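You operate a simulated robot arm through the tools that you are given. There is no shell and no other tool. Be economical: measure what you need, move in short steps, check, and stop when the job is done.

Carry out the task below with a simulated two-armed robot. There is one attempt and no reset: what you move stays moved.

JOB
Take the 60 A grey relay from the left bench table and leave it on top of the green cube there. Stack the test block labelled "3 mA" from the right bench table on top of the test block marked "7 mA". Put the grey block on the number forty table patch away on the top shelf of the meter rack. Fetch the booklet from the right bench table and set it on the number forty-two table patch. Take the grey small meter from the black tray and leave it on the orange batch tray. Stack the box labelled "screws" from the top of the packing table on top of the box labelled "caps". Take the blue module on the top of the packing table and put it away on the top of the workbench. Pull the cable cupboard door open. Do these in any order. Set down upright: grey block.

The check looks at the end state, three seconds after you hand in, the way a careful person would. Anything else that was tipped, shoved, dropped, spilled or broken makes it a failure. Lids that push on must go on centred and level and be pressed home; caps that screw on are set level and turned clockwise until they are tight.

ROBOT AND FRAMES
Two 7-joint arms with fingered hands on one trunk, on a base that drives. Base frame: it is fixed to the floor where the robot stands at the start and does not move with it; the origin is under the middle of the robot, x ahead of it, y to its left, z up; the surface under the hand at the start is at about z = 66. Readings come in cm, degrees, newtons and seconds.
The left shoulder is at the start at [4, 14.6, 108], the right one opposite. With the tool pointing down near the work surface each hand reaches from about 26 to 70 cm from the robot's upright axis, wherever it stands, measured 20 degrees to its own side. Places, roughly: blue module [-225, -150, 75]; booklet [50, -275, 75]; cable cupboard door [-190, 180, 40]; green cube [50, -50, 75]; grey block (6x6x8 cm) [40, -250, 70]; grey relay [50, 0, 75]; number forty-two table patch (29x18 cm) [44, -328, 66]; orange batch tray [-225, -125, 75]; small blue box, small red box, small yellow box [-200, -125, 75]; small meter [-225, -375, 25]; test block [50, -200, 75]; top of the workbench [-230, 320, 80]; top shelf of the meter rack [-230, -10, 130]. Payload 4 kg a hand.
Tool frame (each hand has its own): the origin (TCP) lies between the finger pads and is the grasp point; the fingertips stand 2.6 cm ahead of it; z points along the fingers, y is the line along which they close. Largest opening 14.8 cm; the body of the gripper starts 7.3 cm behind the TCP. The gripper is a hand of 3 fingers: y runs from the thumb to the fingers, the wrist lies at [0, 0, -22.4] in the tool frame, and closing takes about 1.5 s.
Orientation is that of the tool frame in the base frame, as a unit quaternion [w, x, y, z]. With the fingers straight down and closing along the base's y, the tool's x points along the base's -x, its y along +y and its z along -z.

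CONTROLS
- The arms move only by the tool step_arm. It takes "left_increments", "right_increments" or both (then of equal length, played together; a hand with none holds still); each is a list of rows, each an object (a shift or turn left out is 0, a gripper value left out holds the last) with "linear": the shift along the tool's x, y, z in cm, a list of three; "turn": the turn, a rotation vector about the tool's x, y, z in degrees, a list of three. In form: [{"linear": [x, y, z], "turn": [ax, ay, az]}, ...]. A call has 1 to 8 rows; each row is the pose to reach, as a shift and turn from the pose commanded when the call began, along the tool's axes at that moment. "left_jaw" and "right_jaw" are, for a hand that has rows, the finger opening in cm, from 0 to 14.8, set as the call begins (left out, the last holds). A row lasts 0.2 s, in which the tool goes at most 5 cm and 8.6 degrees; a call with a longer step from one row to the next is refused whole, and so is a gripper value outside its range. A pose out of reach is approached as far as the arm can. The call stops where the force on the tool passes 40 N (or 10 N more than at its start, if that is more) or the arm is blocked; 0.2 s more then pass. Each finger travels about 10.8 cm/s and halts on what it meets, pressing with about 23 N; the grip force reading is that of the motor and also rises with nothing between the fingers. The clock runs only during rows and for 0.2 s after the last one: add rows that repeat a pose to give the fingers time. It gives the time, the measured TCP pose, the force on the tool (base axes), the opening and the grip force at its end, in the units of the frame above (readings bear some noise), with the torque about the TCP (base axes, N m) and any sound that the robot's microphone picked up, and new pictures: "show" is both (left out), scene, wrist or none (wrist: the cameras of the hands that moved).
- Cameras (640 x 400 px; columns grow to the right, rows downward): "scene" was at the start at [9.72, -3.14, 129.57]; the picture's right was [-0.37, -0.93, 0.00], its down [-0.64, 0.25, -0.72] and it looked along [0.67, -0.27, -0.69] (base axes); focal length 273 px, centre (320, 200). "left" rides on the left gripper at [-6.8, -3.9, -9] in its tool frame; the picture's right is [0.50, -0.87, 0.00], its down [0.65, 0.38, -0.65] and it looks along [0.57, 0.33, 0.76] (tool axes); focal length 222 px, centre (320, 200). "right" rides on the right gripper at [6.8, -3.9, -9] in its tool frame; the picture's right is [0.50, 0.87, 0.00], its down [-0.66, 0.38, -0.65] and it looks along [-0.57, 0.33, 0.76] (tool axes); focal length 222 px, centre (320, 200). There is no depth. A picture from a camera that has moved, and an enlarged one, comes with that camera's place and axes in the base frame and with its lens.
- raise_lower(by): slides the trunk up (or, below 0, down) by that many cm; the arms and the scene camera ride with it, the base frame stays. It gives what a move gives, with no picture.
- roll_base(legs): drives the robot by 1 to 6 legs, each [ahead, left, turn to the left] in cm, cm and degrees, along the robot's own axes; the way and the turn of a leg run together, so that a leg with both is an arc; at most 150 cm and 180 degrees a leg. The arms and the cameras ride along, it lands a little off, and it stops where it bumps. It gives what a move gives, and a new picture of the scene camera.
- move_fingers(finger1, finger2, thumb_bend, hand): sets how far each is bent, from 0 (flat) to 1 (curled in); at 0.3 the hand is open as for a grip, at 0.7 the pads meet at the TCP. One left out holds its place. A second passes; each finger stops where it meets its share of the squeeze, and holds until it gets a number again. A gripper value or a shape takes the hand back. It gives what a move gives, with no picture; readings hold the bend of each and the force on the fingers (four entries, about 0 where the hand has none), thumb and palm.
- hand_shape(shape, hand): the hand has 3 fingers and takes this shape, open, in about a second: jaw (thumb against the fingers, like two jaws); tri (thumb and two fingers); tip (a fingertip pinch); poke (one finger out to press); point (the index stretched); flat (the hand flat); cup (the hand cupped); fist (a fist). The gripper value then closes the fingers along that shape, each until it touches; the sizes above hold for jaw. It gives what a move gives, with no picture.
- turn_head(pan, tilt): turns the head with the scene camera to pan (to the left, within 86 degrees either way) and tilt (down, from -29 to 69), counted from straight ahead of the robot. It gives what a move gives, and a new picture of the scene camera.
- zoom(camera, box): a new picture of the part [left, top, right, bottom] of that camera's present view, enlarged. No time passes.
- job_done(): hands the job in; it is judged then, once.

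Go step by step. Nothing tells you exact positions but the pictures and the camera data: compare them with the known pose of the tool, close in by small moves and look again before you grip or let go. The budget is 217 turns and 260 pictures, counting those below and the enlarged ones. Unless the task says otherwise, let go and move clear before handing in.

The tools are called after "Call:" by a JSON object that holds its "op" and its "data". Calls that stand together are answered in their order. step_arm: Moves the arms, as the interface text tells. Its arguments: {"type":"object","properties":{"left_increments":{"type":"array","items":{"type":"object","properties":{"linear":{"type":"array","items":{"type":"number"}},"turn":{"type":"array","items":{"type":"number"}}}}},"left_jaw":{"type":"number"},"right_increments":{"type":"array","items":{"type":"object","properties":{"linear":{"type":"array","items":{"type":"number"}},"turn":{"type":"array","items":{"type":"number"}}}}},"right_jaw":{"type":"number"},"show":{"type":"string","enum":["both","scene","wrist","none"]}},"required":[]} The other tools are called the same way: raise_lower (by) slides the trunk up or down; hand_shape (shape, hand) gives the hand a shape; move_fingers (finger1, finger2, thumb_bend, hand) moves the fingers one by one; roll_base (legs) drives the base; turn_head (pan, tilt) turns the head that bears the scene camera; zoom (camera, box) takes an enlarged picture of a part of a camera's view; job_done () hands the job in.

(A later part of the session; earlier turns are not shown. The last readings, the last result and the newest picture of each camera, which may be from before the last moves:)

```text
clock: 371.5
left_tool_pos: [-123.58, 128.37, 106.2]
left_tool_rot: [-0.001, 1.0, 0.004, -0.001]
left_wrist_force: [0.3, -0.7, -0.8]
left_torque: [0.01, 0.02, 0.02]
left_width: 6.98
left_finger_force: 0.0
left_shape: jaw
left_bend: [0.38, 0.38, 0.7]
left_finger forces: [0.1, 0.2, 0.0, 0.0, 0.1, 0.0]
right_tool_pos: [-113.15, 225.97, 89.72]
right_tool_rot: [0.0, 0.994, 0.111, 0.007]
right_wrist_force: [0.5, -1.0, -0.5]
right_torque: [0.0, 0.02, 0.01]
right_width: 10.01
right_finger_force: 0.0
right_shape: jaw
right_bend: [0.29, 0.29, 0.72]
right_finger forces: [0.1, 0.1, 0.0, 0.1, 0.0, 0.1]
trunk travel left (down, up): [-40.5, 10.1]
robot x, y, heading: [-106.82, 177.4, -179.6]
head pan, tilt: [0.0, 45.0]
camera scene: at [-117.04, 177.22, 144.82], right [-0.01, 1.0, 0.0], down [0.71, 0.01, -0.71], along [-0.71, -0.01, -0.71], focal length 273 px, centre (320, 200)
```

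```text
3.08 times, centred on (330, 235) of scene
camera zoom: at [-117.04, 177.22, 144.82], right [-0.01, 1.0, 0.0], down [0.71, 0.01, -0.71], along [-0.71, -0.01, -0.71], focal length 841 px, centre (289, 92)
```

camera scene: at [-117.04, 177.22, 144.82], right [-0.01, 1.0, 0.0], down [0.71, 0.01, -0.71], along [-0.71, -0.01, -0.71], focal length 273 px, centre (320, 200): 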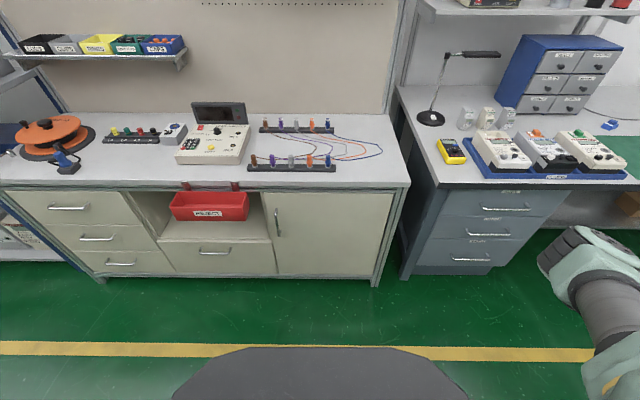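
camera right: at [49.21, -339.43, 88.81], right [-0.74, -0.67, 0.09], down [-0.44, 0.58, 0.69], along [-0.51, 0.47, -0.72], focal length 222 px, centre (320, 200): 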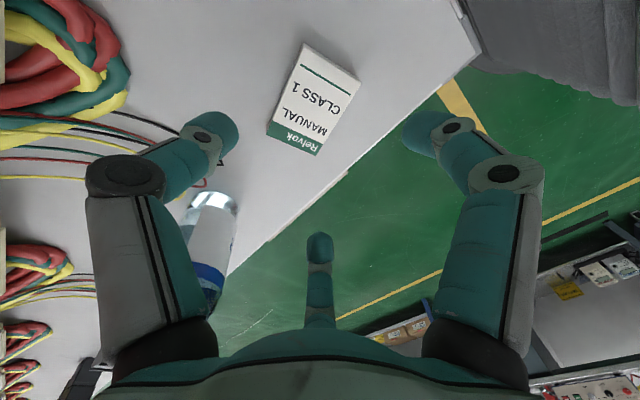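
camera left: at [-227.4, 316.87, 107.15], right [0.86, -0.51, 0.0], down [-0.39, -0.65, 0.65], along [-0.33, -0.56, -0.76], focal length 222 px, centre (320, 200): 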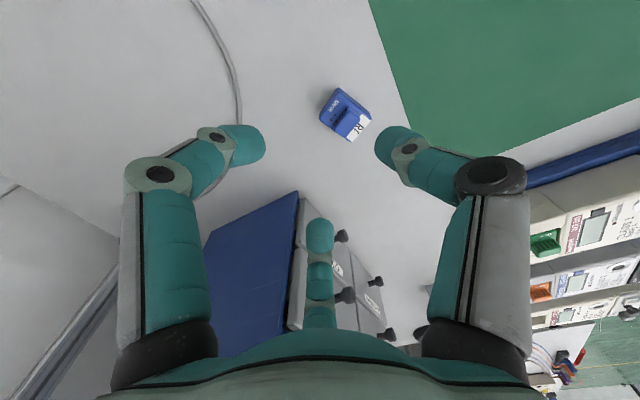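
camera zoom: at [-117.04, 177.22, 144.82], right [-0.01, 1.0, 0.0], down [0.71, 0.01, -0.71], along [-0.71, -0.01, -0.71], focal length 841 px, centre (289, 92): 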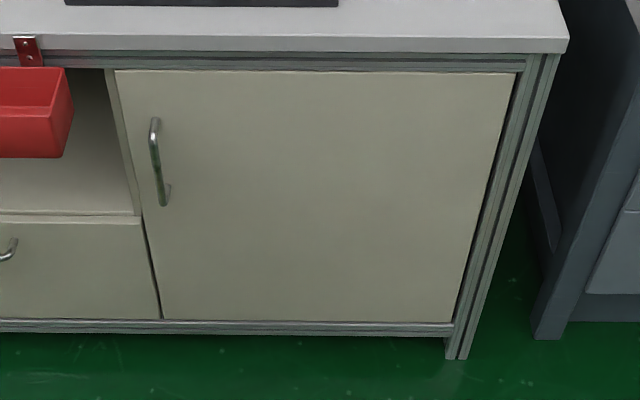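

Door: y 155.5–205.5, z 14–73, hinge right; handle bar at about [−188.5, 160], z 52–67. I'll lower the trunk and bring the left hand forward, pitching it toward horizontal.

Call:
{"op": "raise_lower", "data": {"by": -38}}

Call:
{"op": "step_arm", "data": {"left_increments": [{"linear": [-3, -4, 0]}, {"linear": [-6, -8, 0], "turn": [0, -8, 0]}, {"linear": [-9, -12, 0], "turn": [0, -16, 0]}, {"linear": [-12, -16, 1], "turn": [0, -24, 0]}, {"linear": [-15, -19, 2], "turn": [0, -32, 0]}, {"linear": [-19, -22, 3], "turn": [0, -40, 0]}, {"linear": [-23, -25, 4], "turn": [0, -48, 0]}, {"linear": [-27, -27, 5], "turn": [0, -52, 0]}], "left_jaw": 8, "show": "none"}}

```text
clock: 375.2
left_tool_pos: [-123.57, 128.31, 68.29]
left_tool_rot: [-0.001, 1.0, 0.005, -0.002]
left_wrist_force: [-0.1, 0.1, -0.7]
left_torque: [0.03, 0.02, 0.01]
left_width: 6.98
left_finger_force: 0.1
left_shape: jaw
left_bend: [0.38, 0.38, 0.7]
left_finger forces: [0.1, 0.0, 0.0, 0.0, 0.1, 0.0]
right_tool_pos: [-113.15, 225.93, 51.75]
right_tool_rot: [0.0, 0.994, 0.111, 0.006]
right_wrist_force: [0.0, 0.1, -0.1]
right_torque: [-0.03, -0.01, 0.01]
right_width: 9.98
right_finger_force: 0.1
right_shape: jaw
right_bend: [0.29, 0.29, 0.72]
right_finger forces: [0.0, 0.1, 0.0, 0.1, 0.0, 0.0]
trunk travel left (down, up): [-2.5, 48.1]
robot x, y, heading: [-107.08, 177.68, -179.6]
head pan, tilt: [0.0, 45.0]
```

```text
refused: row 4 steps farther than a row can; nothing moved
```

Call:
{"op": "step_arm", "data": {"left_increments": [{"linear": [-3, -3.8, 0]}, {"linear": [-6, -7.6, 0], "turn": [0, -7, 0]}, {"linear": [-9, -11.4, 0], "turn": [0, -14, 0]}, {"linear": [-12, -15, 1], "turn": [0, -21, 0]}, {"linear": [-15, -18.5, 2], "turn": [0, -28, 0]}, {"linear": [-18.5, -21.5, 3], "turn": [0, -35, 0]}, {"linear": [-22, -24.5, 4], "turn": [0, -42, 0]}, {"linear": [-25.5, -27.5, 5], "turn": [0, -49, 0]}], "left_jaw": 8, "show": "none"}}

```text
clock: 377.0
left_tool_pos: [-153.85, 155.09, 70.62]
left_tool_rot: [-0.004, 0.919, 0.002, -0.394]
left_wrist_force: [0.3, 0.7, -0.1]
left_torque: [-0.01, 0.01, 0.01]
left_width: 7.99
left_finger_force: 0.1
left_shape: jaw
left_bend: [0.34, 0.34, 0.7]
left_finger forces: [0.0, 0.0, 0.0, 0.1, 0.0, 0.0]
left hand out of reach, approached as far as the arm can: row 2, 3, 4, 5, 6, 7, 8
right_tool_pos: [-113.09, 226.01, 51.52]
right_tool_rot: [0.0, 0.994, 0.112, 0.007]
right_wrist_force: [0.5, 0.5, -0.1]
right_torque: [0.01, -0.02, 0.02]
right_width: 9.99
right_finger_force: 0.1
right_shape: jaw
right_bend: [0.29, 0.29, 0.72]
right_finger forces: [0.1, 0.0, 0.0, 0.0, 0.0, 0.0]
trunk travel left (down, up): [-2.5, 48.1]
robot x, y, heading: [-106.75, 177.06, -179.4]
head pan, tilt: [0.0, 45.0]
```

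Call:
{"op": "step_arm", "data": {"left_increments": [{"linear": [-0.8, -0.8, 3.4], "turn": [0, -6, 0]}, {"linear": [-1.6, -1.7, 6.8], "turn": [0, -12, 0]}, {"linear": [-2.4, -2.5, 10.2], "turn": [0, -19, 0]}, {"linear": [-3.1, -3.3, 13.6], "turn": [0, -26, 0]}, {"linear": [-3.9, -4.2, 17], "turn": [0, -33, 0]}, {"linear": [-4.7, -5, 20.3], "turn": [0, -41, 0]}, {"linear": [-4.7, -5, 20.3], "turn": [0, -41, 0]}], "show": "both"}}

```text
clock: 378.6
left_tool_pos: [-176.88, 157.04, 77.86]
left_tool_rot: [-0.004, 0.843, 0.004, -0.537]
left_wrist_force: [-0.1, 0.7, 0.6]
left_torque: [0.0, 0.01, -0.02]
left_width: 7.99
left_finger_force: 0.0
left_shape: jaw
left_bend: [0.34, 0.34, 0.7]
left_finger forces: [0.0, 0.0, 0.0, 0.0, 0.0, 0.0]
left hand out of reach, approached as far as the arm can: row 1, 2, 3, 4, 5, 6, 7
right_tool_pos: [-113.04, 225.9, 51.67]
right_tool_rot: [0.0, 0.994, 0.111, 0.007]
right_wrist_force: [0.1, 0.0, -0.3]
right_torque: [-0.02, -0.03, -0.01]
right_width: 10.01
right_finger_force: 0.1
right_shape: jaw
right_bend: [0.29, 0.29, 0.72]
right_finger forces: [0.0, 0.0, 0.0, 0.0, 0.0, 0.0]
trunk travel left (down, up): [-2.5, 48.1]
robot x, y, heading: [-106.87, 177.29, -179.6]
head pan, tilt: [0.0, 45.0]
camera scene: at [-117.03, 177.21, 106.81], right [-0.01, 1.0, 0.0], down [0.71, 0.01, -0.71], along [-0.71, -0.01, -0.71], focal length 273 px, centre (320, 200)
camera left: at [-171.71, 160.89, 87.93], right [0.21, 0.87, -0.44], down [0.87, -0.37, -0.32], along [-0.45, -0.32, -0.84], focal length 222 px, centre (320, 200)
```

scene: 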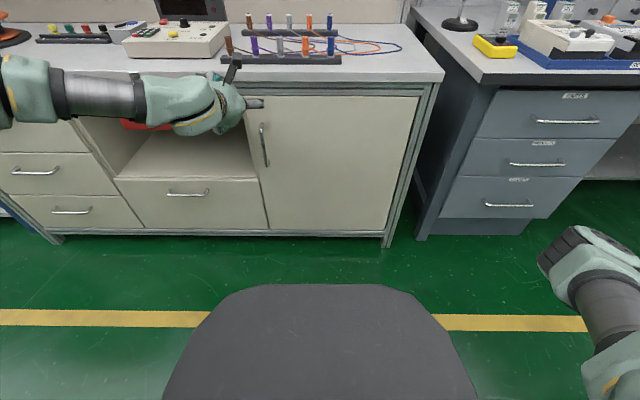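
left: 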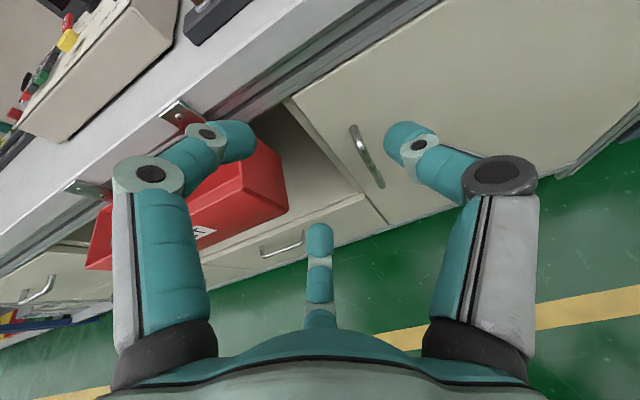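

The handle is visible between thumb and fingers. I'll move to a pre-grasp point in front of it.

Call:
{"op": "step_arm", "data": {"left_increments": [{"linear": [3, -0.6, 2.4], "turn": [0, -2, 0]}, {"linear": [6, -1.2, 4.8], "turn": [0, -4, 0]}, {"linear": [9, -1.8, 7.2], "turn": [0, -6, 0]}, {"linear": [11.5, -2.3, 9.3], "turn": [0, -7, 0]}, {"linear": [11.5, -2.3, 9.3], "turn": [0, -7, 0]}], "left_jaw": 7, "show": "wrist"}}

```text
clock: 379.8
left_tool_pos: [-179.86, 155.13, 77.16]
left_tool_rot: [-0.005, 0.837, 0.004, -0.547]
left_wrist_force: [-0.1, -0.2, 0.3]
left_torque: [0.01, -0.03, 0.02]
left_width: 7.03
left_finger_force: 0.0
left_shape: jaw
left_bend: [0.37, 0.37, 0.7]
left_finger forces: [0.0, 0.1, 0.0, 0.0, 0.0, 0.1]
left hand out of reach, approached as far as the arm can: row 1, 2, 3, 4, 5
right_tool_pos: [-113.16, 225.89, 51.59]
right_tool_rot: [0.0, 0.994, 0.111, 0.007]
right_wrist_force: [0.0, -0.4, 0.1]
right_torque: [-0.07, 0.01, 0.06]
right_width: 10.0
right_finger_force: 0.1
right_shape: jaw
right_bend: [0.29, 0.29, 0.72]
right_finger forces: [0.1, 0.0, 0.0, 0.1, 0.0, 0.0]
trunk travel left (down, up): [-2.5, 48.1]
robot x, y, heading: [-107.06, 177.33, -179.5]
head pan, tilt: [0.0, 45.0]
camera left: at [-174.42, 158.98, 87.0], right [0.2, 0.87, -0.45], down [0.86, -0.37, -0.34], along [-0.46, -0.32, -0.83], focal length 222 px, centre (320, 200)
```

left: 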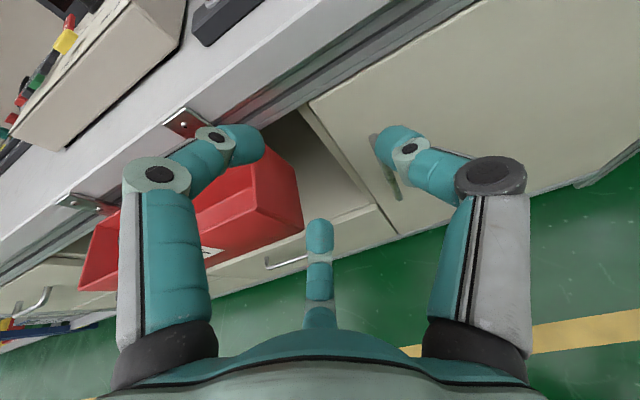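

With this pitch the arm is limited. As with the meter, ~47° pitch works lower down, so I'll relax the pitch while lowering.

Call:
{"op": "step_arm", "data": {"left_increments": [{"linear": [0, 0, -1], "turn": [0, 6, 0]}, {"linear": [2.5, -1.1, 0.5], "turn": [0, 12, 0]}, {"linear": [5, -2.2, 2], "turn": [0, 18, 0]}, {"linear": [7.5, -3.3, 3.7], "turn": [0, 20, 0]}, {"linear": [9.6, -4.4, 5.4], "turn": [0, 20, 0]}, {"linear": [9.6, -4.4, 5.4], "turn": [0, 20, 0]}], "left_jaw": 7, "show": "wrist"}}

```text
clock: 381.2
left_tool_pos: [-175.13, 155.21, 69.86]
left_tool_rot: [-0.005, 0.919, 0.003, -0.394]
left_wrist_force: [-0.9, 0.0, -0.1]
left_torque: [-0.01, 0.01, 0.01]
left_width: 7.04
left_finger_force: 0.0
left_shape: jaw
left_bend: [0.37, 0.37, 0.7]
left_finger forces: [0.0, 0.1, 0.0, 0.1, 0.1, 0.0]
left hand out of reach, approached as far as the arm can: row 2, 3, 4, 5, 6
right_tool_pos: [-113.2, 225.94, 51.67]
right_tool_rot: [0.0, 0.994, 0.111, 0.007]
right_wrist_force: [0.7, 0.1, -0.2]
right_torque: [-0.03, -0.02, 0.0]
right_width: 9.99
right_finger_force: 0.0
right_shape: jaw
right_bend: [0.29, 0.29, 0.72]
right_finger forces: [0.0, 0.1, 0.1, 0.0, 0.1, 0.0]
trunk travel left (down, up): [-2.5, 48.1]
robot x, y, heading: [-106.78, 177.57, -179.3]
head pan, tilt: [0.0, 45.0]
camera left: at [-173.38, 158.93, 80.91], right [0.35, 0.87, -0.35], down [0.93, -0.38, -0.03], along [-0.16, -0.32, -0.94], focal length 222 px, centre (320, 200)
```

left: 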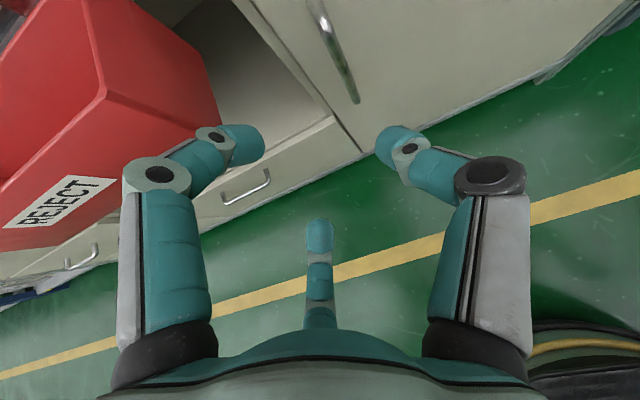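

The handle's in reach along the hand's axis. I'll advance along it.

Call:
{"op": "step_arm", "data": {"left_increments": [{"linear": [-0.2, -1.4, 2.5]}, {"linear": [-0.4, -2.8, 5]}, {"linear": [-0.6, -4.2, 7.5]}, {"linear": [-0.8, -4.4, 10]}, {"linear": [-0.8, -4.4, 10]}], "left_jaw": 6, "show": "wrist"}}

```text
clock: 382.4
left_tool_pos: [-175.55, 153.85, 68.41]
left_tool_rot: [-0.006, 0.919, 0.003, -0.393]
left_wrist_force: [-0.3, -0.7, -0.5]
left_torque: [-0.01, 0.02, 0.02]
left_width: 6.05
left_finger_force: 0.0
left_shape: jaw
left_bend: [0.77, 0.77, 0.7]
left_finger forces: [0.0, 0.1, 0.1, 0.0, 0.1, 0.0]
left hand out of reach, approached as far as the arm can: row 1, 2, 3, 4, 5
right_tool_pos: [-113.15, 225.93, 51.59]
right_tool_rot: [0.0, 0.994, 0.112, 0.007]
right_wrist_force: [0.4, -0.1, -0.9]
right_torque: [-0.01, -0.01, -0.01]
right_width: 10.01
right_finger_force: 0.1
right_shape: jaw
right_bend: [0.29, 0.29, 0.72]
right_finger forces: [0.1, 0.0, 0.0, 0.1, 0.2, 0.0]
trunk travel left (down, up): [-2.5, 48.1]
robot x, y, heading: [-106.83, 177.49, -179.2]
head pan, tilt: [0.0, 45.0]
camera left: at [-173.73, 157.62, 79.58], right [0.34, 0.87, -0.35], down [0.93, -0.38, -0.03], along [-0.16, -0.32, -0.94], focal length 222 px, centre (320, 200)
```

left: 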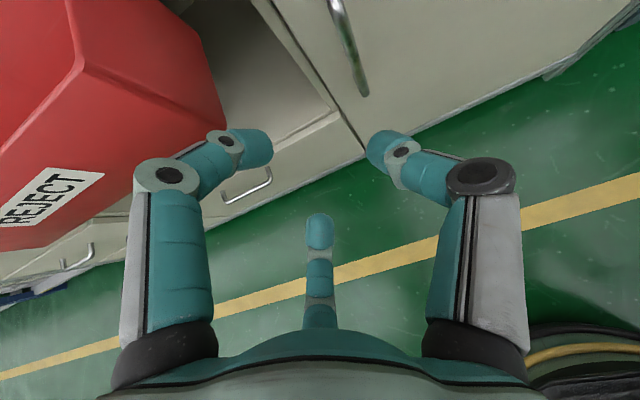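

The IK is stuck because the handle is too high relative to the shoulder. I'll raise the trunk 23 cm to reproduce the geometry that worked for the meter.

Call:
{"op": "raise_lower", "data": {"by": 23}}

Call:
{"op": "step_arm", "data": {"left_increments": [{"linear": [2.5, 0, 3]}, {"linear": [5, -1, 6]}, {"linear": [7.5, -2, 9]}, {"linear": [10, -3, 12]}, {"linear": [12, -4, 15]}, {"linear": [13, -4, 18]}, {"linear": [13, -4, 18]}], "left_jaw": 7, "show": "none"}}

```text
clock: 384.8
left_tool_pos: [-175.56, 153.79, 91.51]
left_tool_rot: [-0.006, 0.92, 0.003, -0.393]
left_wrist_force: [0.4, -1.2, 0.1]
left_torque: [0.03, -0.01, -0.04]
left_width: 6.04
left_finger_force: 0.2
left_shape: jaw
left_bend: [0.77, 0.77, 0.7]
left_finger forces: [0.1, 0.1, 0.0, 0.0, 0.1, 0.0]
right_tool_pos: [-113.1, 226.01, 74.6]
right_tool_rot: [0.0, 0.994, 0.112, 0.008]
right_wrist_force: [0.3, -0.4, 0.5]
right_torque: [0.0, -0.03, -0.04]
right_width: 10.01
right_finger_force: 0.0
right_shape: jaw
right_bend: [0.29, 0.29, 0.72]
right_finger forces: [0.0, 0.1, 0.0, 0.0, 0.0, 0.0]
trunk travel left (down, up): [-25.5, 25.1]
robot x, y, heading: [-107.03, 177.87, -179.3]
head pan, tilt: [0.0, 45.0]
```

```text
clock: 386.4
left_tool_pos: [-170.52, 150.65, 83.53]
left_tool_rot: [-0.007, 0.919, 0.002, -0.394]
left_wrist_force: [0.7, 0.0, -0.8]
left_torque: [-0.01, 0.01, -0.04]
left_width: 6.95
left_finger_force: 0.1
left_shape: jaw
left_bend: [0.38, 0.38, 0.7]
left_finger forces: [0.0, 0.1, 0.1, 0.0, 0.0, 0.0]
left hand out of reach, approached as far as the arm can: row 1, 2, 3, 4, 5, 6, 7
right_tool_pos: [-113.04, 225.91, 74.69]
right_tool_rot: [0.0, 0.994, 0.111, 0.006]
right_wrist_force: [-0.9, 0.4, -0.1]
right_torque: [0.01, 0.0, 0.01]
right_width: 9.99
right_finger_force: 0.0
right_shape: jaw
right_bend: [0.29, 0.29, 0.72]
right_finger forces: [0.0, 0.1, 0.0, 0.0, 0.1, 0.0]
trunk travel left (down, up): [-25.5, 25.1]
robot x, y, heading: [-107.03, 177.6, -179.5]
head pan, tilt: [0.0, 45.0]
```

I'll return the left hand to its standard vertical pose first, then repeat exactly the pitching motion that worked before.

Call:
{"op": "step_arm", "data": {"left_increments": [{"linear": [0.3, -1.8, -3.4], "turn": [0, 6.6, 0]}, {"linear": [0.6, -3.6, -6.8], "turn": [0, 13.2, 0]}, {"linear": [1, -5.4, -10.2], "turn": [0, 19.8, 0]}, {"linear": [1.3, -7.2, -13.6], "turn": [0, 26.4, 0]}, {"linear": [1.6, -9, -17], "turn": [0, 33, 0]}, {"linear": [2, -10.8, -20.4], "turn": [0, 39.6, 0]}, {"linear": [2.3, -12.4, -23.4], "turn": [0, 46.4, 0]}, {"linear": [2.3, -12.4, -23.4], "turn": [0, 46.4, 0]}], "show": "none"}}

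Call:
{"op": "step_arm", "data": {"left_increments": [{}], "left_jaw": 7, "show": "scene"}}

```text
clock: 388.2
left_tool_pos: [-152.12, 162.93, 98.28]
left_tool_rot: [-0.007, 1.0, 0.0, 0.001]
left_wrist_force: [0.0, -1.0, -0.1]
left_torque: [-0.01, 0.0, -0.01]
left_width: 6.93
left_finger_force: 0.1
left_shape: jaw
left_bend: [0.38, 0.38, 0.7]
left_finger forces: [0.0, 0.1, 0.0, 0.1, 0.0, 0.1]
right_tool_pos: [-113.15, 226.01, 74.89]
right_tool_rot: [0.0, 0.994, 0.111, 0.007]
right_wrist_force: [0.0, 0.3, 0.3]
right_torque: [0.03, -0.02, -0.01]
right_width: 9.99
right_finger_force: 0.0
right_shape: jaw
right_bend: [0.29, 0.29, 0.72]
right_finger forces: [0.0, 0.0, 0.0, 0.0, 0.1, 0.1]
trunk travel left (down, up): [-25.5, 25.1]
robot x, y, heading: [-106.77, 177.32, -179.3]
head pan, tilt: [0.0, 45.0]
```

```text
clock: 388.6
left_tool_pos: [-152.08, 163.02, 98.28]
left_tool_rot: [-0.007, 1.0, 0.001, 0.001]
left_wrist_force: [0.2, 0.0, -0.1]
left_torque: [0.05, -0.01, 0.03]
left_width: 6.96
left_finger_force: 0.1
left_shape: jaw
left_bend: [0.38, 0.38, 0.7]
left_finger forces: [0.0, 0.0, 0.1, 0.0, 0.1, 0.1]
right_tool_pos: [-113.12, 225.86, 74.78]
right_tool_rot: [0.0, 0.994, 0.112, 0.007]
right_wrist_force: [0.7, -0.3, 0.2]
right_torque: [0.0, 0.02, -0.01]
right_width: 9.99
right_finger_force: 0.0
right_shape: jaw
right_bend: [0.29, 0.29, 0.72]
right_finger forces: [0.0, 0.0, 0.0, 0.0, 0.1, 0.0]
trunk travel left (down, up): [-25.5, 25.1]
robot x, y, heading: [-106.71, 177.51, -179.5]
head pan, tilt: [0.0, 45.0]
camera scene: at [-117.06, 177.23, 129.87], right [-0.01, 1.0, 0.0], down [0.71, 0.01, -0.71], along [-0.71, -0.01, -0.71], focal length 273 px, centre (320, 200)
```

scene: 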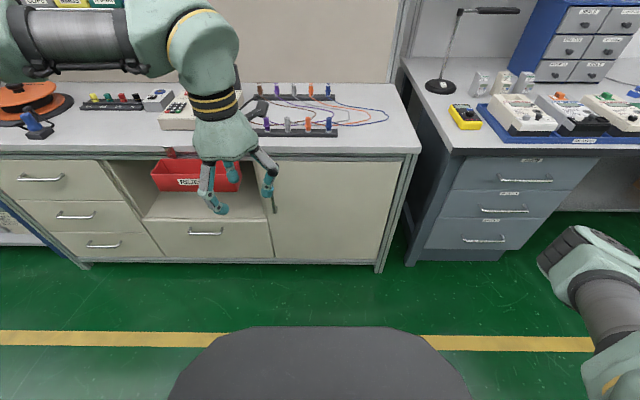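

Call:
{"op": "step_arm", "data": {"left_increments": [{"linear": [-2, 0, 4], "turn": [0, -7, 0]}, {"linear": [-4, 0, 8], "turn": [0, -14, 0]}, {"linear": [-6, 0, 12], "turn": [0, -21, 0]}, {"linear": [-8, 0, 16], "turn": [0, -28, 0]}, {"linear": [-10, 0, 20], "turn": [0, -35, 0]}, {"linear": [-12, 0, 24], "turn": [0, -41, 0]}, {"linear": [-14, 0, 28], "turn": [0, -45, 0]}, {"linear": [-16, 0, 31], "turn": [0, -45, 0]}], "left_jaw": 7, "show": "none"}}

```text
clock: 390.4
left_tool_pos: [-164.94, 155.34, 84.12]
left_tool_rot: [-0.006, 0.926, 0.003, -0.378]
left_wrist_force: [-0.2, -0.2, -0.9]
left_torque: [-0.01, -0.03, -0.01]
left_width: 6.97
left_finger_force: 0.1
left_shape: jaw
left_bend: [0.38, 0.38, 0.7]
left_finger forces: [0.0, 0.1, 0.0, 0.0, 0.0, 0.0]
left hand out of reach, approached as far as the arm can: row 2, 3, 4, 5, 6, 7, 8
right_tool_pos: [-113.11, 226.0, 74.66]
right_tool_rot: [0.001, 0.994, 0.111, 0.008]
right_wrist_force: [0.5, -0.7, 0.5]
right_torque: [-0.02, 0.02, -0.04]
right_width: 9.98
right_finger_force: 0.0
right_shape: jaw
right_bend: [0.29, 0.29, 0.72]
right_finger forces: [0.0, 0.0, 0.0, 0.0, 0.0, 0.1]
trunk travel left (down, up): [-25.5, 25.1]
robot x, y, heading: [-107.06, 177.37, -179.4]
head pan, tilt: [0.0, 45.0]
```

A vertical hand can also grip the vertical bar: thumb and fingers on either side of it. I'll bring the hand upright at handle height.

Call:
{"op": "step_arm", "data": {"left_increments": [{"linear": [1, -1.2, -4], "turn": [0, 7.4, 0]}, {"linear": [3, -2.5, -6], "turn": [0, 14.8, 0]}, {"linear": [6, -3.8, -6], "turn": [0, 22.2, 0]}, {"linear": [9, -5.1, -6], "turn": [0, 29.6, 0]}, {"linear": [12, -6.4, -5], "turn": [0, 37, 0]}, {"linear": [15.6, -7.7, -2.7], "turn": [0, 44.4, 0]}, {"linear": [15.6, -7.7, -2.7], "turn": [0, 44.4, 0]}], "left_jaw": 6, "show": "none"}}

```text
clock: 392.0
left_tool_pos: [-149.6, 157.73, 79.98]
left_tool_rot: [-0.007, 1.0, 0.0, -0.003]
left_wrist_force: [0.9, -0.3, 0.3]
left_torque: [0.0, 0.0, 0.02]
left_width: 6.04
left_finger_force: 0.0
left_shape: jaw
left_bend: [0.77, 0.77, 0.7]
left_finger forces: [0.0, 0.0, 0.1, 0.0, 0.0, 0.1]
left hand out of reach, approached as far as the arm can: row 4, 5, 6, 7
right_tool_pos: [-113.18, 225.97, 74.76]
right_tool_rot: [0.0, 0.994, 0.111, 0.007]
right_wrist_force: [0.3, -0.6, 0.2]
right_torque: [-0.02, -0.02, -0.01]
right_width: 10.01
right_finger_force: 0.1
right_shape: jaw
right_bend: [0.29, 0.29, 0.72]
right_finger forces: [0.0, 0.0, 0.0, 0.1, 0.0, 0.1]
trunk travel left (down, up): [-25.5, 25.1]
robot x, y, heading: [-106.81, 177.45, -179.1]
head pan, tilt: [0.0, 45.0]
```

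Call:
{"op": "step_arm", "data": {"left_increments": [{"linear": [0, -1, 4.5]}, {"linear": [0, -2, 9]}, {"linear": [0, -2.1, 13]}, {"linear": [0, -2.1, 17]}, {"linear": [0, -2.1, 17]}], "left_jaw": 6, "show": "none"}}

Call:
{"op": "roll_base", "data": {"legs": [[28, 0, -0.9]]}}

Call:
{"op": "zoom", "data": {"camera": "left", "box": [0, 0, 640, 400]}}

```text
clock: 393.2
left_tool_pos: [-146.8, 152.9, 74.13]
left_tool_rot: [-0.006, 1.0, 0.001, -0.003]
left_wrist_force: [0.1, 0.6, -0.5]
left_torque: [-0.01, 0.03, -0.02]
left_width: 6.01
left_finger_force: 0.1
left_shape: jaw
left_bend: [0.77, 0.77, 0.7]
left_finger forces: [0.0, 0.0, 0.1, 0.1, 0.0, 0.1]
left hand out of reach, approached as far as the arm can: row 1, 2, 3, 4, 5
right_tool_pos: [-113.07, 226.02, 74.78]
right_tool_rot: [0.0, 0.994, 0.112, 0.007]
right_wrist_force: [0.0, 0.3, 0.2]
right_torque: [0.03, -0.01, -0.01]
right_width: 10.0
right_finger_force: 0.0
right_shape: jaw
right_bend: [0.29, 0.29, 0.72]
right_finger forces: [0.1, 0.0, 0.0, 0.0, 0.0, 0.0]
trunk travel left (down, up): [-25.5, 25.1]
robot x, y, heading: [-106.98, 177.29, -179.4]
head pan, tilt: [0.0, 45.0]
```

```text
clock: 395.1
left_tool_pos: [-174.8, 152.97, 74.16]
left_tool_rot: [-0.007, 1.0, -0.005, -0.004]
left_wrist_force: [0.0, -0.1, -0.4]
left_torque: [-0.01, -0.03, -0.01]
left_width: 6.03
left_finger_force: 0.1
left_shape: jaw
left_bend: [0.77, 0.77, 0.7]
left_finger forces: [0.0, 0.0, 0.0, 0.0, 0.0, 0.0]
right_tool_pos: [-140.62, 225.83, 74.63]
right_tool_rot: [0.001, 0.994, 0.107, 0.008]
right_wrist_force: [-0.6, -0.3, 0.1]
right_torque: [0.0, 0.02, 0.02]
right_width: 9.99
right_finger_force: 0.0
right_shape: jaw
right_bend: [0.29, 0.29, 0.72]
right_finger forces: [0.0, 0.1, 0.0, 0.0, 0.0, 0.1]
trunk travel left (down, up): [-25.5, 25.1]
robot x, y, heading: [-135.01, 176.88, -180.1]
head pan, tilt: [0.0, 45.0]
camera scene: at [-144.89, 177.17, 129.87], right [0.0, 1.0, 0.0], down [0.71, 0.0, -0.71], along [-0.71, 0.0, -0.71], focal length 273 px, centre (320, 200)
```

scene: 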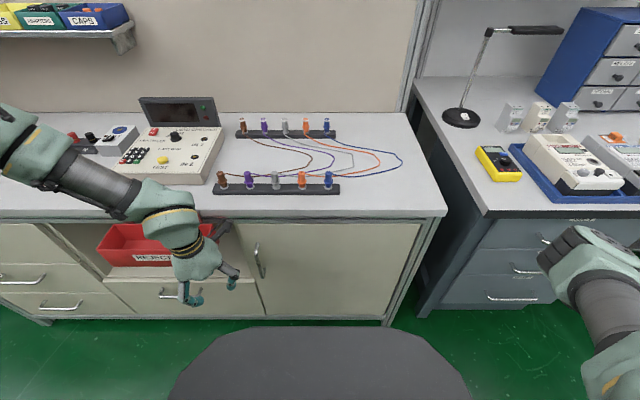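

```text
1.00 times, centred on (320, 200) of left (not enlarged: the box is as wide or as high as the picture)
camera zoom: at [-181.56, 156.89, 83.25], right [0.51, 0.86, 0.01], down [0.66, -0.39, 0.64], along [0.56, -0.32, -0.77], focal length 222 px, centre (320, 200)
```

zoom: 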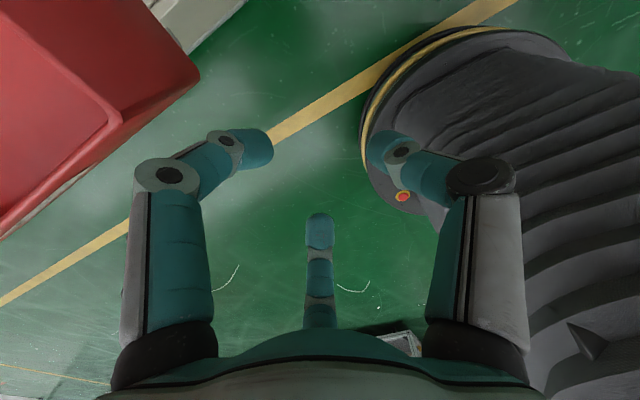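

Call:
{"op": "step_arm", "data": {"left_increments": [{"linear": [-1, -2, 1]}, {"linear": [-2.5, -4, 3.5]}, {"linear": [-4, -6, 7]}, {"linear": [-4.5, -7, 11]}, {"linear": [-4.5, -7, 11]}], "left_jaw": 6, "show": "scene"}}

```text
clock: 396.3
left_tool_pos: [-175.9, 152.92, 74.35]
left_tool_rot: [-0.006, 1.0, -0.004, -0.004]
left_wrist_force: [-0.7, 0.1, -0.9]
left_torque: [0.0, 0.02, -0.01]
left_width: 6.0
left_finger_force: 0.1
left_shape: jaw
left_bend: [0.77, 0.77, 0.7]
left_finger forces: [0.0, 0.1, 0.1, 0.0, 0.1, 0.1]
left hand out of reach, approached as far as the arm can: row 1, 2, 3, 4, 5
right_tool_pos: [-140.35, 225.76, 74.65]
right_tool_rot: [0.0, 0.994, 0.107, 0.007]
right_wrist_force: [0.7, 0.1, 0.4]
right_torque: [-0.01, -0.01, -0.04]
right_width: 9.98
right_finger_force: 0.1
right_shape: jaw
right_bend: [0.29, 0.29, 0.72]
right_finger forces: [0.1, 0.0, 0.0, 0.0, 0.1, 0.0]
trunk travel left (down, up): [-25.5, 25.1]
robot x, y, heading: [-134.54, 177.19, -179.7]
head pan, tilt: [0.0, 45.0]
camera scene: at [-144.85, 177.16, 129.87], right [0.0, 1.0, 0.0], down [0.71, 0.0, -0.71], along [-0.71, 0.0, -0.71], focal length 273 px, centre (320, 200)
```

scene: 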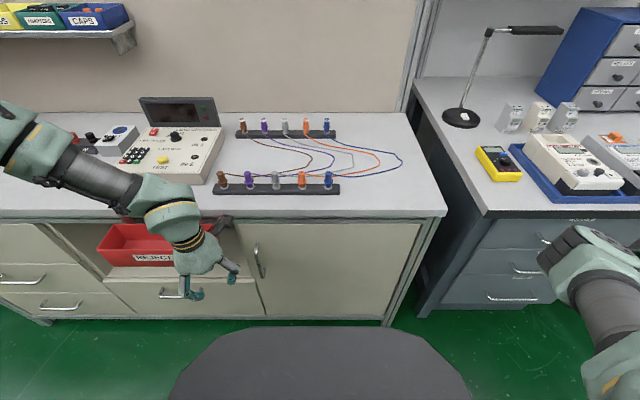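

The left arm is locked in this configuration, so I'll switch to the right hand: stand to the left of the door and grip the handle with the right hand vertical. First withdraw the left hand and reposition.

Call:
{"op": "roll_base", "data": {"legs": [[-28, 0, 0], [0, 52, 0]]}}

Call:
{"op": "step_arm", "data": {"left_increments": [{"linear": [0, 0, -4]}, {"linear": [0, 0, -8]}, {"linear": [0, 0, -12]}, {"linear": [0, 0, -16]}, {"linear": [0, 0, -20]}, {"linear": [0, 0, -24]}, {"linear": [0, 0, -24]}], "right_increments": [{"linear": [-4.5, 0.6, 0]}, {"linear": [-9, 1.2, 0]}, {"linear": [-13.5, 1.9, 0]}, {"linear": [-18, 2.5, 0]}, {"linear": [-22.5, 3.2, 0]}, {"linear": [-27, 3.8, 0]}, {"linear": [-31.5, 4.5, 0]}], "right_jaw": 7, "show": "none"}}

```text
clock: 400.9
left_tool_pos: [-148.56, 100.71, 74.38]
left_tool_rot: [-0.007, 1.0, -0.004, -0.005]
left_wrist_force: [-0.4, -1.2, -0.1]
left_torque: [0.01, 0.02, 0.0]
left_width: 6.01
left_finger_force: 0.1
left_shape: jaw
left_bend: [0.77, 0.77, 0.7]
left_finger forces: [0.1, 0.1, 0.0, 0.1, 0.0, 0.0]
right_tool_pos: [-112.99, 173.73, 74.75]
right_tool_rot: [0.0, 0.994, 0.106, 0.007]
right_wrist_force: [-0.7, -0.2, 0.1]
right_torque: [0.01, -0.02, 0.0]
right_width: 9.99
right_finger_force: 0.1
right_shape: jaw
right_bend: [0.29, 0.29, 0.72]
right_finger forces: [0.1, 0.1, 0.1, 0.0, 0.0, 0.0]
trunk travel left (down, up): [-25.5, 25.1]
robot x, y, heading: [-107.46, 125.02, -180.1]
head pan, tilt: [0.0, 45.0]
camera scene: at [-117.49, 125.03, 129.87], right [0.0, 1.0, 0.0], down [0.71, 0.0, -0.71], along [-0.71, 0.0, -0.71], focal length 273 px, centre (320, 200)
```

scene: 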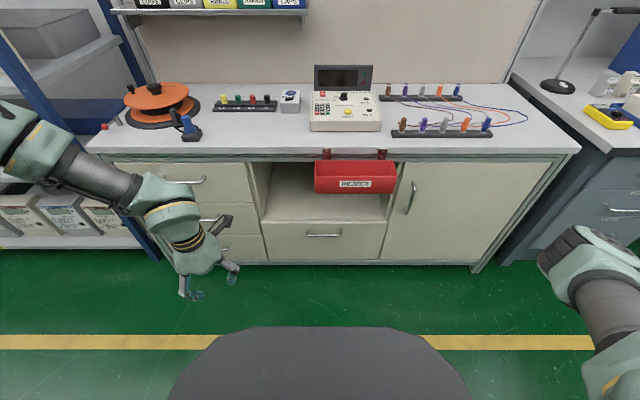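

```text
clock: 402.5
left_tool_pos: [-148.63, 100.42, 98.51]
left_tool_rot: [-0.007, 1.0, -0.005, -0.005]
left_wrist_force: [-0.2, 0.1, 0.0]
left_torque: [-0.05, 0.0, -0.01]
left_width: 6.01
left_finger_force: 0.0
left_shape: jaw
left_bend: [0.77, 0.77, 0.7]
left_finger forces: [0.0, 0.0, 0.0, 0.0, 0.0, 0.0]
right_tool_pos: [-143.16, 162.56, 74.08]
right_tool_rot: [0.0, 0.994, 0.106, 0.008]
right_wrist_force: [0.5, 0.1, 0.4]
right_torque: [-0.02, -0.03, 0.01]
right_width: 7.05
right_finger_force: 0.1
right_shape: jaw
right_bend: [0.37, 0.37, 0.7]
right_finger forces: [0.0, 0.0, 0.0, 0.1, 0.0, 0.1]
trunk travel left (down, up): [-25.5, 25.1]
robot x, y, heading: [-107.33, 124.86, 180.1]
head pan, tilt: [0.0, 45.0]
```

The right hand moves freely. Let me zoom on the handle for precision.

Call:
{"op": "zoom", "data": {"camera": "scene", "box": [370, 150, 450, 230]}}

```text
5.00 times, centred on (410, 190) of scene
camera zoom: at [-117.6, 125.0, 129.85], right [0.0, 1.0, 0.0], down [0.71, 0.0, -0.71], along [-0.71, 0.0, -0.71], focal length 1366 px, centre (-130, 250)
```

zoom: 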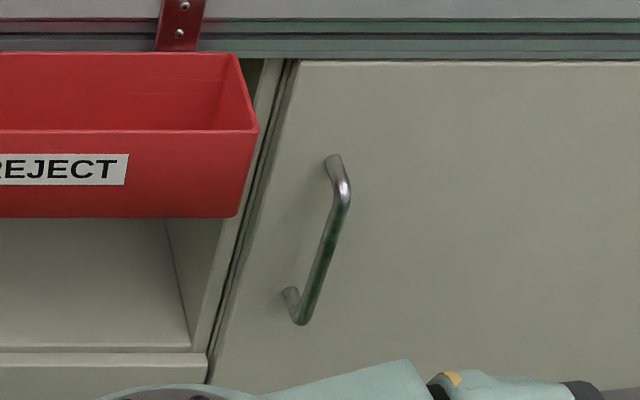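

The bar is at [−188.7, 158.4], z 51–64.5, and the red bin ends at y ≈ 151.5 just beside it. To keep the wide palm away from the bin and door, I'll try pitching the right hand forward.

Call:
{"op": "step_arm", "data": {"right_increments": [{"turn": [0, 0, 6]}, {"turn": [0, 0, 12]}], "show": "none"}}

Call:
{"op": "step_arm", "data": {"right_increments": [{"linear": [-2, 0, 0], "turn": [0, -7, 0]}, {"linear": [-4, 0, 2], "turn": [0, -14, 0]}, {"linear": [-6, 0, 4], "turn": [0, -21, 0]}, {"linear": [-8, 0, 6], "turn": [0, -28, 0]}, {"linear": [-10, 0, 8], "turn": [0, -35, 0]}, {"linear": [-12, 0, 10], "turn": [0, -42, 0]}, {"linear": [-14, 0, 12], "turn": [0, -48, 0]}, {"linear": [-14, 0, 12], "turn": [0, -48, 0]}], "right_jaw": 7, "show": "none"}}

```text
clock: 403.1
left_tool_pos: [-148.62, 100.43, 98.44]
left_tool_rot: [-0.007, 1.0, -0.005, -0.004]
left_wrist_force: [-0.1, -0.4, 0.9]
left_torque: [-0.01, -0.02, 0.02]
left_width: 6.04
left_finger_force: 0.1
left_shape: jaw
left_bend: [0.77, 0.77, 0.7]
left_finger forces: [0.1, 0.0, 0.1, 0.0, 0.0, 0.0]
right_tool_pos: [-142.96, 162.63, 74.29]
right_tool_rot: [0.0, 1.0, 0.001, 0.008]
right_wrist_force: [-1.0, -1.1, 0.1]
right_torque: [0.01, -0.04, 0.02]
right_width: 7.04
right_finger_force: 0.1
right_shape: jaw
right_bend: [0.37, 0.37, 0.7]
right_finger forces: [0.0, 0.0, 0.1, 0.0, 0.0, 0.0]
trunk travel left (down, up): [-25.5, 25.1]
robot x, y, heading: [-107.16, 125.22, -180.2]
head pan, tilt: [0.0, 45.0]
```

```text
clock: 405.1
left_tool_pos: [-148.58, 100.47, 98.59]
left_tool_rot: [-0.007, 1.0, -0.005, -0.004]
left_wrist_force: [-1.2, 0.7, 0.2]
left_torque: [0.02, 0.0, 0.0]
left_width: 6.01
left_finger_force: 0.1
left_shape: jaw
left_bend: [0.77, 0.77, 0.7]
left_finger forces: [0.1, 0.0, 0.0, 0.1, 0.0, 0.0]
right_tool_pos: [-157.62, 166.55, 64.17]
right_tool_rot: [-0.028, 0.91, -0.008, -0.415]
right_wrist_force: [0.9, -0.6, -0.1]
right_torque: [0.01, -0.02, -0.04]
right_width: 7.05
right_finger_force: 0.0
right_shape: jaw
right_bend: [0.37, 0.37, 0.7]
right_finger forces: [0.0, 0.0, 0.1, 0.0, 0.1, 0.0]
trunk travel left (down, up): [-25.5, 25.1]
robot x, y, heading: [-107.28, 125.01, -179.8]
head pan, tilt: [0.0, 45.0]
stopped in row 8 (right hand): the arm was blocked; the commanded pose is now the measured one
```

The pitch worked. I'll drive so the hand lines up in front of the handle and look through its camera.

Call:
{"op": "roll_base", "data": {"legs": [[20, 8, 0]]}}

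Call:
{"op": "zoom", "data": {"camera": "right", "box": [0, 0, 640, 400]}}

```text
clock: 406.8
left_tool_pos: [-168.28, 92.57, 98.3]
left_tool_rot: [-0.007, 1.0, -0.004, -0.005]
left_wrist_force: [-0.6, -0.1, -0.3]
left_torque: [-0.02, 0.01, 0.0]
left_width: 5.98
left_finger_force: 0.0
left_shape: jaw
left_bend: [0.77, 0.77, 0.7]
left_finger forces: [0.0, 0.0, 0.1, 0.0, 0.1, 0.1]
right_tool_pos: [-177.37, 158.42, 64.13]
right_tool_rot: [-0.028, 0.91, -0.008, -0.414]
right_wrist_force: [-0.6, -0.9, -0.1]
right_torque: [0.02, 0.0, -0.01]
right_width: 7.04
right_finger_force: 0.1
right_shape: jaw
right_bend: [0.37, 0.37, 0.7]
right_finger forces: [0.0, 0.0, 0.0, 0.0, 0.0, 0.1]
trunk travel left (down, up): [-25.5, 25.1]
robot x, y, heading: [-127.12, 117.17, -179.9]
head pan, tilt: [0.0, 45.0]
camera scene: at [-137.33, 117.04, 129.87], right [0.0, 1.0, 0.0], down [0.71, 0.0, -0.71], along [-0.71, 0.0, -0.71], focal length 273 px, centre (320, 200)
```

scene: 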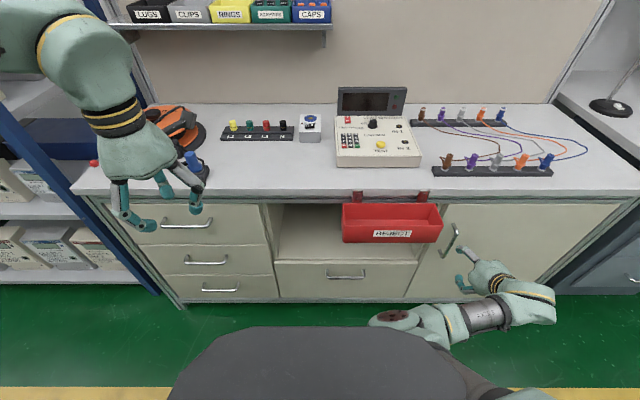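

```text
1.00 times, centred on (320, 200) of right (not enlarged: the box is as wide or as high as the picture)
camera zoom: at [-165.93, 161.86, 65.13], right [0.3, -0.86, -0.42], down [0.05, -0.42, 0.91], along [-0.95, -0.29, -0.08], focal length 222 px, centre (320, 200)
```

zoom: 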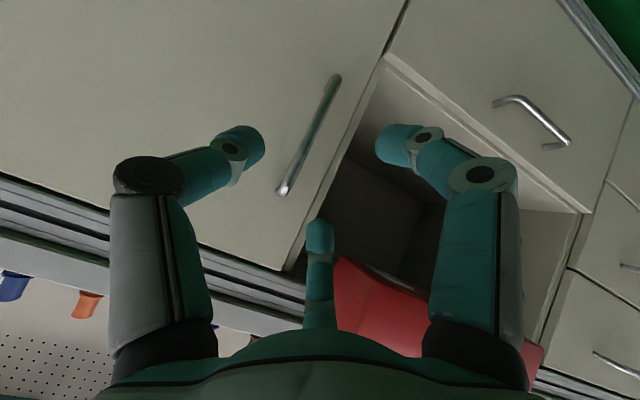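

The bar lies right between thumb and fingers. I'll lower 5 cm, then creep forward with the base until the bar is at the TCP.

Call:
{"op": "step_arm", "data": {"right_increments": [{"linear": [1.9, 0.4, 1.6]}, {"linear": [3.8, 0.8, 3.3]}, {"linear": [3.8, 0.8, 3.3]}], "right_jaw": 7, "show": "none"}}

Call:
{"op": "roll_base", "data": {"legs": [[7.5, 0, 0]]}}

Call:
{"op": "zoom", "data": {"camera": "right", "box": [0, 0, 640, 400]}}

```text
clock: 407.6
left_tool_pos: [-168.21, 92.48, 98.49]
left_tool_rot: [-0.007, 1.0, -0.005, -0.005]
left_wrist_force: [-0.1, -0.3, 0.4]
left_torque: [0.02, 0.04, 0.01]
left_width: 6.02
left_finger_force: 0.1
left_shape: jaw
left_bend: [0.77, 0.77, 0.7]
left_finger forces: [0.0, 0.0, 0.0, 0.0, 0.0, 0.1]
right_tool_pos: [-177.43, 157.68, 59.06]
right_tool_rot: [-0.027, 0.91, -0.007, -0.415]
right_wrist_force: [-0.8, -0.7, -0.3]
right_torque: [0.01, 0.0, -0.01]
right_width: 7.05
right_finger_force: 0.0
right_shape: jaw
right_bend: [0.37, 0.37, 0.7]
right_finger forces: [0.0, 0.0, 0.0, 0.0, 0.0, 0.0]
trunk travel left (down, up): [-25.5, 25.1]
robot x, y, heading: [-127.25, 117.19, -180.0]
head pan, tilt: [0.0, 45.0]
```

```text
clock: 408.6
left_tool_pos: [-175.65, 92.46, 98.36]
left_tool_rot: [-0.007, 1.0, -0.004, -0.004]
left_wrist_force: [0.2, 0.0, -0.4]
left_torque: [-0.02, -0.02, 0.02]
left_width: 6.03
left_finger_force: 0.1
left_shape: jaw
left_bend: [0.77, 0.77, 0.7]
left_finger forces: [0.0, 0.0, 0.0, 0.0, 0.0, 0.0]
right_tool_pos: [-184.97, 157.71, 59.08]
right_tool_rot: [-0.028, 0.91, -0.008, -0.414]
right_wrist_force: [-0.4, 0.1, 0.3]
right_torque: [-0.01, -0.02, 0.02]
right_width: 7.02
right_finger_force: 0.1
right_shape: jaw
right_bend: [0.37, 0.37, 0.7]
right_finger forces: [0.0, 0.0, 0.1, 0.0, 0.0, 0.1]
trunk travel left (down, up): [-25.5, 25.1]
robot x, y, heading: [-134.57, 117.45, -179.9]
head pan, tilt: [0.0, 45.0]
camera scene: at [-144.79, 117.03, 129.86], right [0.0, 1.0, 0.0], down [0.71, 0.0, -0.71], along [-0.71, 0.0, -0.71], focal length 273 px, centre (320, 200)
```

scene: 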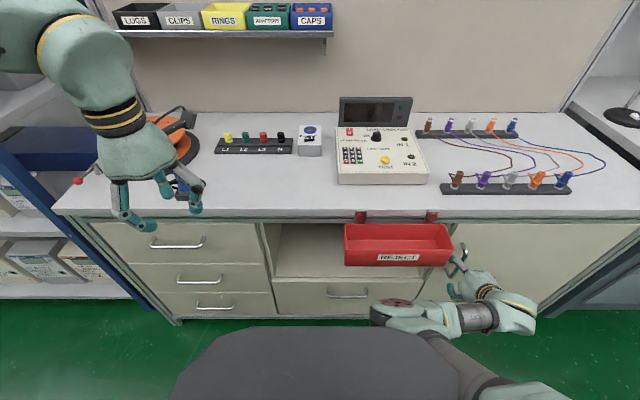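

```text
1.00 times, centred on (320, 200) of right (not enlarged: the box is as wide or as high as the picture)
camera zoom: at [-173.52, 161.12, 60.1], right [0.3, -0.86, -0.42], down [0.05, -0.42, 0.91], along [-0.95, -0.29, -0.09], focal length 222 px, centre (320, 200)
```

zoom: 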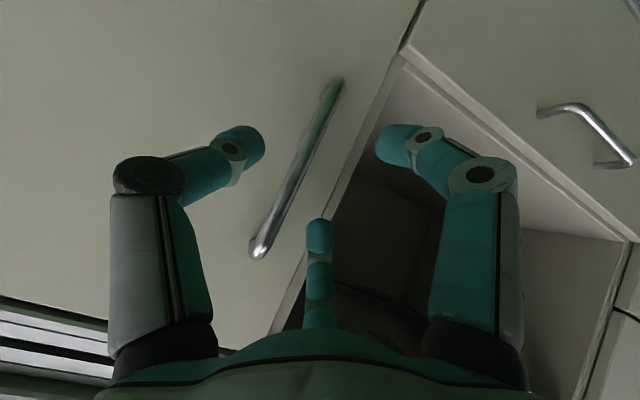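

The bar passes between thumb and both fingers. I'll advance 3.5 cm and close.

Call:
{"op": "roll_base", "data": {"legs": [[3.5, 0, 0]]}}

Call:
{"op": "step_arm", "data": {"right_increments": [{}, {}, {}, {}, {}, {}, {}, {}], "right_jaw": 0, "show": "wrist"}}

```text
clock: 409.5
left_tool_pos: [-179.05, 92.39, 98.59]
left_tool_rot: [-0.008, 1.0, -0.005, -0.005]
left_wrist_force: [0.1, -0.1, 0.5]
left_torque: [0.0, 0.01, -0.01]
left_width: 5.99
left_finger_force: 0.0
left_shape: jaw
left_bend: [0.77, 0.77, 0.7]
left_finger forces: [0.0, 0.0, 0.1, 0.1, 0.0, 0.0]
right_tool_pos: [-188.21, 157.71, 59.13]
right_tool_rot: [-0.028, 0.91, -0.008, -0.415]
right_wrist_force: [7.4, -0.7, 3.1]
right_torque: [-0.03, 0.21, 0.15]
right_width: 6.89
right_finger_force: 0.1
right_shape: jaw
right_bend: [0.37, 0.79, 0.7]
right_finger forces: [0.1, 7.7, 0.0, 0.0, 0.0, 0.1]
trunk travel left (down, up): [-25.5, 25.1]
robot x, y, heading: [-138.13, 117.26, -180.1]
head pan, tilt: [0.0, 45.0]
camera scene: at [-148.0, 117.02, 129.89], right [0.0, 1.0, 0.0], down [0.71, 0.0, -0.71], along [-0.71, 0.0, -0.71], focal length 273 px, centre (320, 200)
```

scene: 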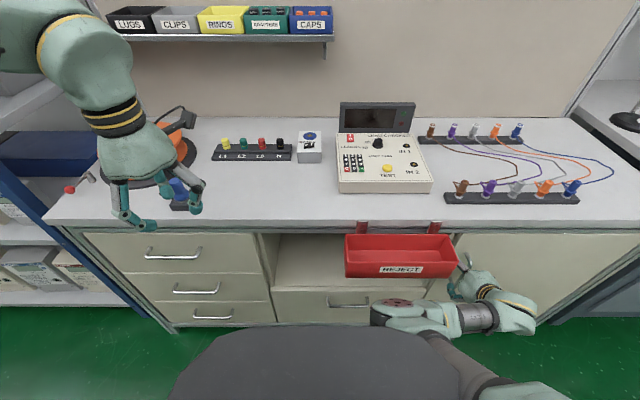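

```text
clock: 411.3
left_tool_pos: [-179.07, 92.4, 98.49]
left_tool_rot: [-0.005, 1.0, -0.004, -0.004]
left_wrist_force: [0.1, -0.4, -0.3]
left_torque: [0.01, 0.01, 0.02]
left_width: 6.02
left_finger_force: 0.1
left_shape: jaw
left_bend: [0.77, 0.77, 0.7]
left_finger forces: [0.1, 0.1, 0.0, 0.1, 0.0, 0.1]
right_tool_pos: [-188.39, 157.99, 58.94]
right_tool_rot: [-0.029, 0.91, -0.008, -0.414]
right_wrist_force: [-1.5, 10.7, -2.3]
right_torque: [0.27, -0.01, -0.11]
right_width: 1.06
right_finger_force: 23.0
right_shape: jaw
right_bend: [0.7, 0.8, 0.7]
right_finger forces: [26.5, 0.0, 0.1, 0.0, 24.2, 0.0]
trunk travel left (down, up): [-25.5, 25.1]
robot x, y, heading: [-138.32, 117.14, -180.0]
head pan, tilt: [0.0, 45.0]
camera right: at [-176.88, 161.27, 60.1], right [0.3, -0.86, -0.42], down [0.05, -0.42, 0.91], along [-0.95, -0.29, -0.09], focal length 222 px, centre (320, 200)
```

right: 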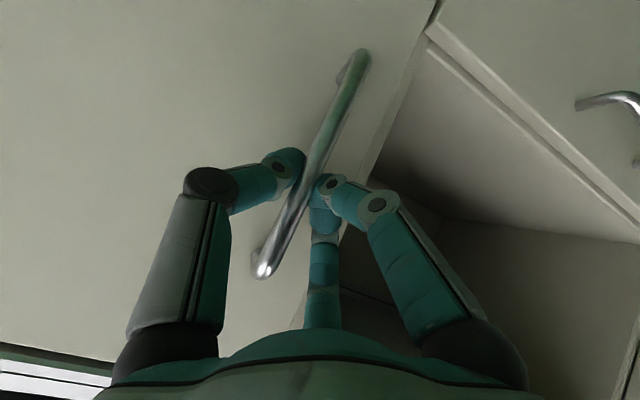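

Firm grip on the bar. Now I'll pull by backing the base along the door's arc.

Call:
{"op": "roll_base", "data": {"legs": [[-8, -1.3, 0], [-7.8, -2.7, 0]]}}

```text
clock: 413.0
left_tool_pos: [-163.1, 96.56, 98.49]
left_tool_rot: [-0.007, 1.0, -0.003, -0.004]
left_wrist_force: [0.4, -0.3, 0.2]
left_torque: [0.0, 0.01, -0.01]
left_width: 5.98
left_finger_force: 0.1
left_shape: jaw
left_bend: [0.77, 0.77, 0.7]
left_finger forces: [0.0, 0.0, 0.0, 0.0, 0.0, 0.0]
right_tool_pos: [-172.45, 161.92, 59.01]
right_tool_rot: [-0.029, 0.91, -0.008, -0.414]
right_wrist_force: [-8.1, 15.8, -5.4]
right_torque: [0.32, 0.0, -0.02]
right_width: 0.9
right_finger_force: 22.9
right_shape: jaw
right_bend: [0.7, 0.8, 0.69]
right_finger forces: [22.2, 0.1, 0.0, 0.0, 29.5, 0.0]
trunk travel left (down, up): [-25.5, 25.1]
robot x, y, heading: [-121.85, 121.53, -179.6]
head pan, tilt: [0.0, 45.0]
camera scene: at [-132.2, 121.29, 129.87], right [0.0, 1.0, 0.0], down [0.71, 0.0, -0.71], along [-0.71, 0.0, -0.71], focal length 273 px, centre (320, 200)
```

scene: 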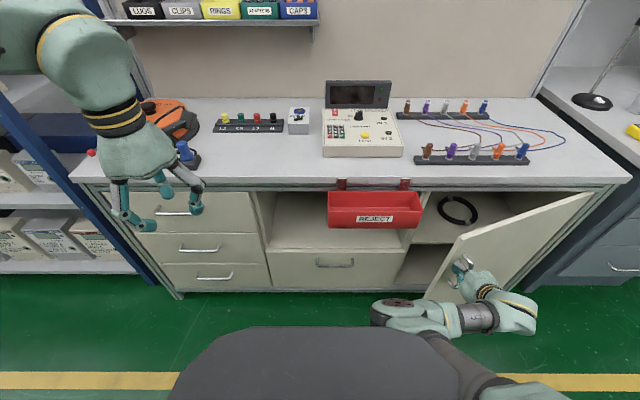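

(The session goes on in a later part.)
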